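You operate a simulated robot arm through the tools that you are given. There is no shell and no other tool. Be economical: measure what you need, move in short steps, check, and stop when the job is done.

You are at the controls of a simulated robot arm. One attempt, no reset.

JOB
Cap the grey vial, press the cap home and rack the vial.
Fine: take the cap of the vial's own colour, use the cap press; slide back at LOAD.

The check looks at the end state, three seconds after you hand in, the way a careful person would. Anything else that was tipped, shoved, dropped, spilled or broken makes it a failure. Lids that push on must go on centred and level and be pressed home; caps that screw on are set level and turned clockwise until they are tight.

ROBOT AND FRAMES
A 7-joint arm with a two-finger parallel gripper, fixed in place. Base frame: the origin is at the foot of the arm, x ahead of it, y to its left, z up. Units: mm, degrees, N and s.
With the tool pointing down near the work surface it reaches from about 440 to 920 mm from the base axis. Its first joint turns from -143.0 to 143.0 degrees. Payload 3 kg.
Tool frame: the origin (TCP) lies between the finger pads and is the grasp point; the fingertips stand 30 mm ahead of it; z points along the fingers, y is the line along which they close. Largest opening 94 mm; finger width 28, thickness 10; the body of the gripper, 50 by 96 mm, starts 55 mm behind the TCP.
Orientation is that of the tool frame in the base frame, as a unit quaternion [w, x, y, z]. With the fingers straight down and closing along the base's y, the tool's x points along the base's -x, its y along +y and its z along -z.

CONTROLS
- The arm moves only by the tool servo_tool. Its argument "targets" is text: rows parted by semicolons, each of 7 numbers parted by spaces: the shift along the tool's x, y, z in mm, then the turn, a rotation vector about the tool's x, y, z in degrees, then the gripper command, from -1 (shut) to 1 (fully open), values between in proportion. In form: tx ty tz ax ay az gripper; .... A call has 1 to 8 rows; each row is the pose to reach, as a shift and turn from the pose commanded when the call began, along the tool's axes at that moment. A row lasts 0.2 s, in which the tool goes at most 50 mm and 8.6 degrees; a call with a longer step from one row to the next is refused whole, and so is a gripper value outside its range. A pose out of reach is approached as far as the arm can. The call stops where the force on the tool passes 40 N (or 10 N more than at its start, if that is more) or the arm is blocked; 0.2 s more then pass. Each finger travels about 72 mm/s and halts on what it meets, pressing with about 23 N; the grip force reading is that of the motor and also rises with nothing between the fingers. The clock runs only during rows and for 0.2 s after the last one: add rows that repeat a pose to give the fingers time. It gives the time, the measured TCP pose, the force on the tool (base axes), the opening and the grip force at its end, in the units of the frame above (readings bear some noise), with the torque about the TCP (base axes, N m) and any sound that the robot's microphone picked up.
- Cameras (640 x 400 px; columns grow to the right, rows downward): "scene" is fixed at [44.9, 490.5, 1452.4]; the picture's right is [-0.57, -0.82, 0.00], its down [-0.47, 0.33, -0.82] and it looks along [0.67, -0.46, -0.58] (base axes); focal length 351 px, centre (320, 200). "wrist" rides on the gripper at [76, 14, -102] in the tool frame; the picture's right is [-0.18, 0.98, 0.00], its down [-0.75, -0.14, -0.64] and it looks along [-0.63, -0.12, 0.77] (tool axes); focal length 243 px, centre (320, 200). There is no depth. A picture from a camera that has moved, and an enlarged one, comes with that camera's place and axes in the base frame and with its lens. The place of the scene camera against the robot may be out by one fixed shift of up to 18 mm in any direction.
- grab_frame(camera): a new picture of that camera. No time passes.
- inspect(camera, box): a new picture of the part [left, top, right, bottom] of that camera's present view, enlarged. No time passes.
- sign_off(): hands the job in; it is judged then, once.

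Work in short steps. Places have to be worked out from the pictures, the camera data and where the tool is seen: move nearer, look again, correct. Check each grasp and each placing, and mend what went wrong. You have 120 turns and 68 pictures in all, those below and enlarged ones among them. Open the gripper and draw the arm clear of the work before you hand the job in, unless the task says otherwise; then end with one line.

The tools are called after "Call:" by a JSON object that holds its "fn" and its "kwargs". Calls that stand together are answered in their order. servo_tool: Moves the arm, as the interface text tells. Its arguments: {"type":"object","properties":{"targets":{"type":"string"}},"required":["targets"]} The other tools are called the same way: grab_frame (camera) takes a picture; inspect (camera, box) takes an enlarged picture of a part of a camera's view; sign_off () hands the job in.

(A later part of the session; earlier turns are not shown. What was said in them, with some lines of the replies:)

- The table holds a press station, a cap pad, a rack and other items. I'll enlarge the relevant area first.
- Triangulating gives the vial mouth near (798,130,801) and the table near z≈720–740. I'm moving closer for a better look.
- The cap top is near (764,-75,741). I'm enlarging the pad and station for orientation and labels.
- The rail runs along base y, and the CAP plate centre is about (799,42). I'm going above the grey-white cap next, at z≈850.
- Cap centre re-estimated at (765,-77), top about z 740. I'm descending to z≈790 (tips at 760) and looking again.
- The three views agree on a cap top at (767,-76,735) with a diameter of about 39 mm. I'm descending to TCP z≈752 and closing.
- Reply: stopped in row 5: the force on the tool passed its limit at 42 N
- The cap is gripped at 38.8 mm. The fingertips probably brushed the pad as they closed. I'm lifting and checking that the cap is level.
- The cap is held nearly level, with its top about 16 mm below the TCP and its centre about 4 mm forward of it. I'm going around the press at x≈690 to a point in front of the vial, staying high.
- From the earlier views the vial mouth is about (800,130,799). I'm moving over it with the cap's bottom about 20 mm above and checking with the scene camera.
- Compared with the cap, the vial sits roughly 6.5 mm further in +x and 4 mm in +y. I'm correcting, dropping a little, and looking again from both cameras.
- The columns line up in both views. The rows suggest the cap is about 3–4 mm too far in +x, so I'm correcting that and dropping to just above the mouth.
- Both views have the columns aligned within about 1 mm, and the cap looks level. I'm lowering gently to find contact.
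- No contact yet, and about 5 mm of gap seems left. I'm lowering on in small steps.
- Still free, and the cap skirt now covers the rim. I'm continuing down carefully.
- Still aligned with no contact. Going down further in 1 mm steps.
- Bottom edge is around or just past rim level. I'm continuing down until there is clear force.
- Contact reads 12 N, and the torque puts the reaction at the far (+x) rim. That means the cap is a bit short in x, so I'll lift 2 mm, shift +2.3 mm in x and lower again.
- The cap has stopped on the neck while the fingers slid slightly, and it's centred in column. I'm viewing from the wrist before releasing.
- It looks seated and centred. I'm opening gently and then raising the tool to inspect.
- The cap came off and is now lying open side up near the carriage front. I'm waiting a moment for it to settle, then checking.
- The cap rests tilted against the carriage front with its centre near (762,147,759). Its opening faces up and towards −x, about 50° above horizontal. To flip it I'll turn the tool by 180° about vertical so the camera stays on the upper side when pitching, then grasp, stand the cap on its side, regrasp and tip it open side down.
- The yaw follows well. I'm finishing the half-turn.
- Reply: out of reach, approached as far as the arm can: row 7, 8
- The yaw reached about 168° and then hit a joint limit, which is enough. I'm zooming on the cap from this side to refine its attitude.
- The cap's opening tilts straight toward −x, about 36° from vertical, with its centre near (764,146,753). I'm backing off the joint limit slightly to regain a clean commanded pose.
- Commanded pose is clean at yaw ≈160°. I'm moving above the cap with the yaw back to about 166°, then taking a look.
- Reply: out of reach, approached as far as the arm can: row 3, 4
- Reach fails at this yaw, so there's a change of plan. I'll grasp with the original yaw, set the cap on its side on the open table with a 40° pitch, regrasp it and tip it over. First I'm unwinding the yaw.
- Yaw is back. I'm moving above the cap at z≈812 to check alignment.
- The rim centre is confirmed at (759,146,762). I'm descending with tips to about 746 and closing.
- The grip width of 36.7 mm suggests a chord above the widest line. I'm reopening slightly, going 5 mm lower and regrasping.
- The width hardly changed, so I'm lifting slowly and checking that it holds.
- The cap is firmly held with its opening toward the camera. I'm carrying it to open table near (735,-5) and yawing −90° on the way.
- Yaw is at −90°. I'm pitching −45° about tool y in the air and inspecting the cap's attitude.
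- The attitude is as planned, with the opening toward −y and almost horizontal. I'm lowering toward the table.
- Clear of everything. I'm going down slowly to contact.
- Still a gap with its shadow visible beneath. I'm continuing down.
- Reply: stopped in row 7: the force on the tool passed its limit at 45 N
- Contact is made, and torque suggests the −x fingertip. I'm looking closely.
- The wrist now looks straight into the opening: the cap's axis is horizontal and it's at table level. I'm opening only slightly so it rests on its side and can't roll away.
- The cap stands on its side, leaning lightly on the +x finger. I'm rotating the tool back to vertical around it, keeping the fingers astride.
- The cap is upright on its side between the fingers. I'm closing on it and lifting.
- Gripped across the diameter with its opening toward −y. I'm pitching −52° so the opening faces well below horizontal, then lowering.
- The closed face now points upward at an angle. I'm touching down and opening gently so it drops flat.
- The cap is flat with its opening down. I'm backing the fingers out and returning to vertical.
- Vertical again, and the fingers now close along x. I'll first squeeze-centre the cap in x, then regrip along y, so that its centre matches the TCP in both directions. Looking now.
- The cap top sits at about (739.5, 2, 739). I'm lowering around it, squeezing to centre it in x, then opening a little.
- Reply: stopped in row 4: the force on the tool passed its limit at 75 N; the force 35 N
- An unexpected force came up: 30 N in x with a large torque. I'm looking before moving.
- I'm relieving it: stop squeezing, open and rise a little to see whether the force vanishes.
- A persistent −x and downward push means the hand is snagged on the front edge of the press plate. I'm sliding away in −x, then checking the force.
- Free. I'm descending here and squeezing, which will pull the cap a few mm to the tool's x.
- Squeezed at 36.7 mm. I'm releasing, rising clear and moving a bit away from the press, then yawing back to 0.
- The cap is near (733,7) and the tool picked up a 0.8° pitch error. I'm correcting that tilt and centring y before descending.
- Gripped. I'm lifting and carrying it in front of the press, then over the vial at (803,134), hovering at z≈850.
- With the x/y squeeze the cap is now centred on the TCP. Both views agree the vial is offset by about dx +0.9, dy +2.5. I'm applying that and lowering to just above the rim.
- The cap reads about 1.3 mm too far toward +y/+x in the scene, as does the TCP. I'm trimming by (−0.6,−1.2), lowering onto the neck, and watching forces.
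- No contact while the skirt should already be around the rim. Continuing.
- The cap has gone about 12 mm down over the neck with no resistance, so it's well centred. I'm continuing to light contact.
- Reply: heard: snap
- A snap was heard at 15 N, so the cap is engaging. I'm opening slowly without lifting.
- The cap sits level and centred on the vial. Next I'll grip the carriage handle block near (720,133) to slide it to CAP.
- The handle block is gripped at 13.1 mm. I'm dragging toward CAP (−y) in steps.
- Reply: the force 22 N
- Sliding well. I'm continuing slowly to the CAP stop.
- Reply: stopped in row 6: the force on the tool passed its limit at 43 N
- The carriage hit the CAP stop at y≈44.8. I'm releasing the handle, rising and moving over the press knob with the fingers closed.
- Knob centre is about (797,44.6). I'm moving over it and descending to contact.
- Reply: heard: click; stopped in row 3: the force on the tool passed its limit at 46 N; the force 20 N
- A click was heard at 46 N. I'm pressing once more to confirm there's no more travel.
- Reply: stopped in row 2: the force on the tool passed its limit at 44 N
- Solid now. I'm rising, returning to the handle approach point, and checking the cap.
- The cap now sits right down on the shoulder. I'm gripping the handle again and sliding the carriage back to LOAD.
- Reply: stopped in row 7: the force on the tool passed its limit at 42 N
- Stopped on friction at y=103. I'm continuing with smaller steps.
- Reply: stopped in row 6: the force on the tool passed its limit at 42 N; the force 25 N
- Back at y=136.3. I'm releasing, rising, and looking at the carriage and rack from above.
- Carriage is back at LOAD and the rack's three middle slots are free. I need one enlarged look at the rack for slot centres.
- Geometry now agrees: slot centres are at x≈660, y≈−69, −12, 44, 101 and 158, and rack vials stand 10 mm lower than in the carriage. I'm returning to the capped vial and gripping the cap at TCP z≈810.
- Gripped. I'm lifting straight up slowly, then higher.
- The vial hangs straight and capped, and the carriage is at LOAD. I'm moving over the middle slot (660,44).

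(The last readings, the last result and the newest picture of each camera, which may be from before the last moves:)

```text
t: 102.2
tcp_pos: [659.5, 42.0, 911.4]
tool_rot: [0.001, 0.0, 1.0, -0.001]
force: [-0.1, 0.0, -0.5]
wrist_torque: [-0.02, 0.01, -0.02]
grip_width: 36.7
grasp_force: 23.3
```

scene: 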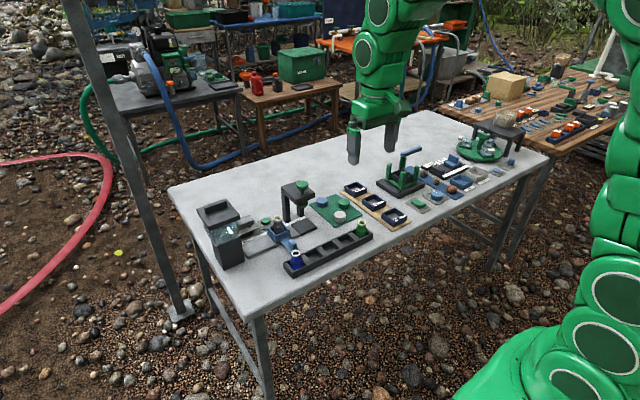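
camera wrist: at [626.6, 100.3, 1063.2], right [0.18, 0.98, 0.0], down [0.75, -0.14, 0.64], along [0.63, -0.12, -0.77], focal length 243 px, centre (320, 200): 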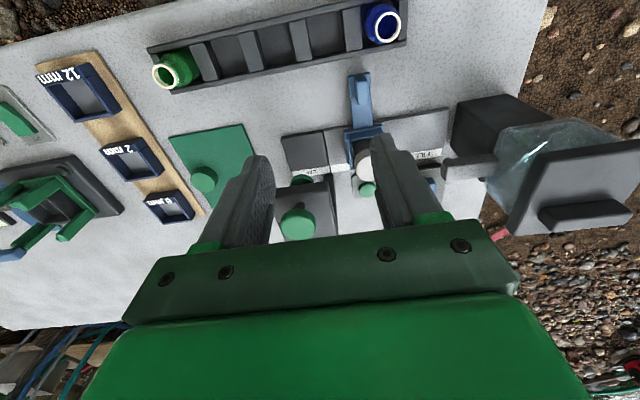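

Descending to just above the rack walls, then checking alignment with one picture.

Call:
{"fn": "servo_tool", "kwargs": {"targets": "-0.5 1 40 0 0 0 -1; -0.5 1 72 0 0 0 -1; -0.5 1 72 0 0 0 -1; -0.5 1 72 0 0 0 -1"}}

Call:
{"fn": "inspect", "kwargs": {"camera": "scene", "box": [290, 190, 380, 270]}}

```text
t: 103.2
tcp_pos: [661.1, 43.8, 839.2]
tool_rot: [0.001, 0.0, 1.0, -0.002]
force: [0.3, -0.2, -1.0]
wrist_torque: [0.01, 0.01, -0.03]
grip_width: 36.7
grasp_force: 23.2
```

```text
5.00 times, centred on (335, 230) of scene
camera zoom: at [44.9, 490.5, 1452.4], right [-0.57, -0.82, 0.0], down [-0.47, 0.33, -0.82], along [0.67, -0.46, -0.58], focal length 1757 px, centre (245, 50)
```

zoom: 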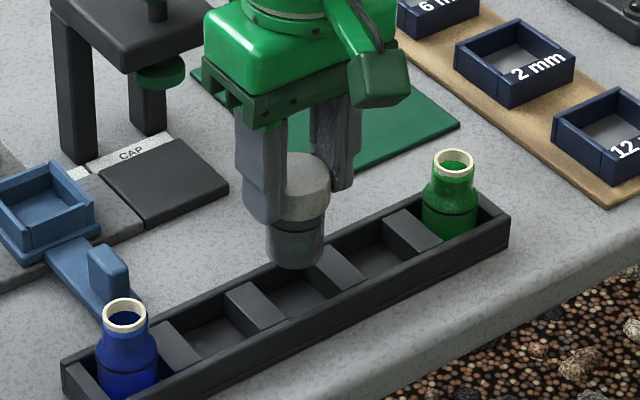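

The vial lines up with the middle slot. I'm lowering in, slowly at the end.

Call:
{"fn": "servo_tool", "kwargs": {"targets": "0 0 8 0 0 0 -1; 0 0 16 0 0 0 -1; 0 0 24 0 0 0 -1; 0 0 30 0 0 0 -1; 0 0 33 0 0 0 -1; 0 0 35 0 0 0 -1; 0 0 35 0 0 0 -1"}}

```text
t: 104.8
tcp_pos: [661.4, 44.1, 806.2]
tool_rot: [0.002, 0.0, 1.0, -0.001]
force: [0.5, 0.2, 0.2]
wrist_torque: [0.02, 0.0, -0.02]
grip_width: 36.8
grasp_force: 23.2
heard: snap
```

A snap was heard with no residual force, maybe the slot engaging. I'm continuing to the floor in small steps.

Call:
{"fn": "servo_tool", "kwargs": {"targets": "0 0 1 0 0 0 -1; 0 0 2 0 0 0 -1; 0 0 3 0 0 0 -1; 0 0 4 0 0 0 -1; 0 0 5 0 0 0 -1; 0 0 6 0 0 0 -1; 0 0 7 0 0 0 -1"}}

```text
t: 106.4
tcp_pos: [662.3, 44.1, 797.7]
tool_rot: [0.001, 0.0, 1.0, -0.002]
force: [-0.2, -1.3, 1.2]
wrist_torque: [-0.01, 0.03, -0.01]
grip_width: 36.7
grasp_force: 23.0
```

Call:
{"fn": "servo_tool", "kwargs": {"targets": "0 0 0.7 0 0 0 -1; 0 0 1.4 0 0 0 -1; 0 0 2.1 0 0 0 -1; 0 0 2.8 0 0 0 -1; 0 0 2.8 0 0 0 -1"}}

```text
t: 107.6
tcp_pos: [662.3, 44.1, 795.2]
tool_rot: [0.001, 0.0, 1.0, -0.002]
force: [-1.3, 3.9, 14.7]
wrist_torque: [0.13, -0.08, -0.01]
grip_width: 36.8
grasp_force: 22.7
heard: snap
```

It's seated on the rack floor at 15 N. I'm unloading slightly, opening slowly, then rising clear.

Call:
{"fn": "servo_tool", "kwargs": {"targets": "0 0 -0.7 0 0 0 -1; 0 0 -0.7 0 0 0 -0.15; 0 0 -0.7 0 0 0 0; 0 0 -0.7 0 0 0 0.2; 0 0 -0.7 0 0 0 0.3; 0 0 -0.7 0 0 0 0.3"}}

Call:
{"fn": "servo_tool", "kwargs": {"targets": "0 0 -10 0 0 0 0.3; 0 0 -40 0 0 0 0.3; 0 0 -85 0 0 0 0.3; 0 0 -130 0 0 0 0.3; 0 0 -175 0 0 0 0.3; 0 0 -200 0 0 0 0.3; 0 0 -200 0 0 0 0.3"}}

Call:
{"fn": "inspect", "kwargs": {"camera": "scene", "box": [220, 165, 400, 285]}}

```text
t: 109.0
tcp_pos: [661.6, 43.2, 795.4]
tool_rot: [0.001, 0.0, 1.0, -0.002]
force: [0.1, -0.6, -0.5]
wrist_torque: [0.0, 0.0, 0.03]
grip_width: 61.0
grasp_force: 0.0
```

```text
t: 110.6
tcp_pos: [661.4, 44.9, 996.9]
tool_rot: [0.002, 0.0, 1.0, -0.002]
force: [-0.3, -0.4, 0.3]
wrist_torque: [-0.05, 0.0, 0.04]
grip_width: 61.0
grasp_force: 0.0
```

```text
3.33 times, centred on (310, 225) of scene
camera zoom: at [44.9, 490.5, 1452.4], right [-0.57, -0.82, 0.0], down [-0.47, 0.33, -0.82], along [0.67, -0.46, -0.58], focal length 1171 px, centre (353, 117)
```

zoom: 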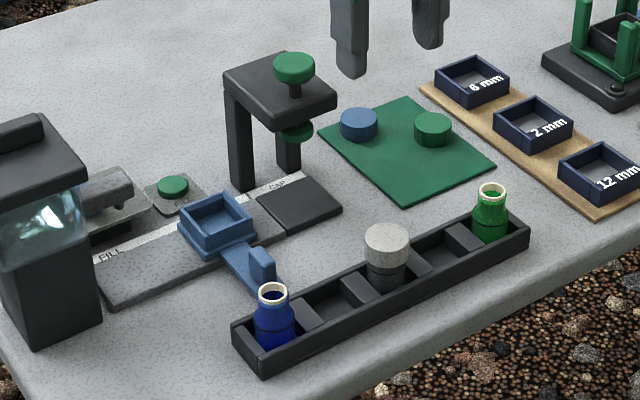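

The grey vial stands upright and capped in the middle rack slot. The carriage is back at LOAD, everything else is in place, and the arm is clear.

Call:
{"fn": "sign_off", "kwargs": {}}

```text
The job is handed in.
```

The grey vial has its grey cap on, pressed home in the cap press, and stands in the middle rack slot with the slide back at LOAD. On the way, the cap fell off once and I refitted it, and the gripper briefly snagged the front edge of the press, though the last picture shows nothing out of place.
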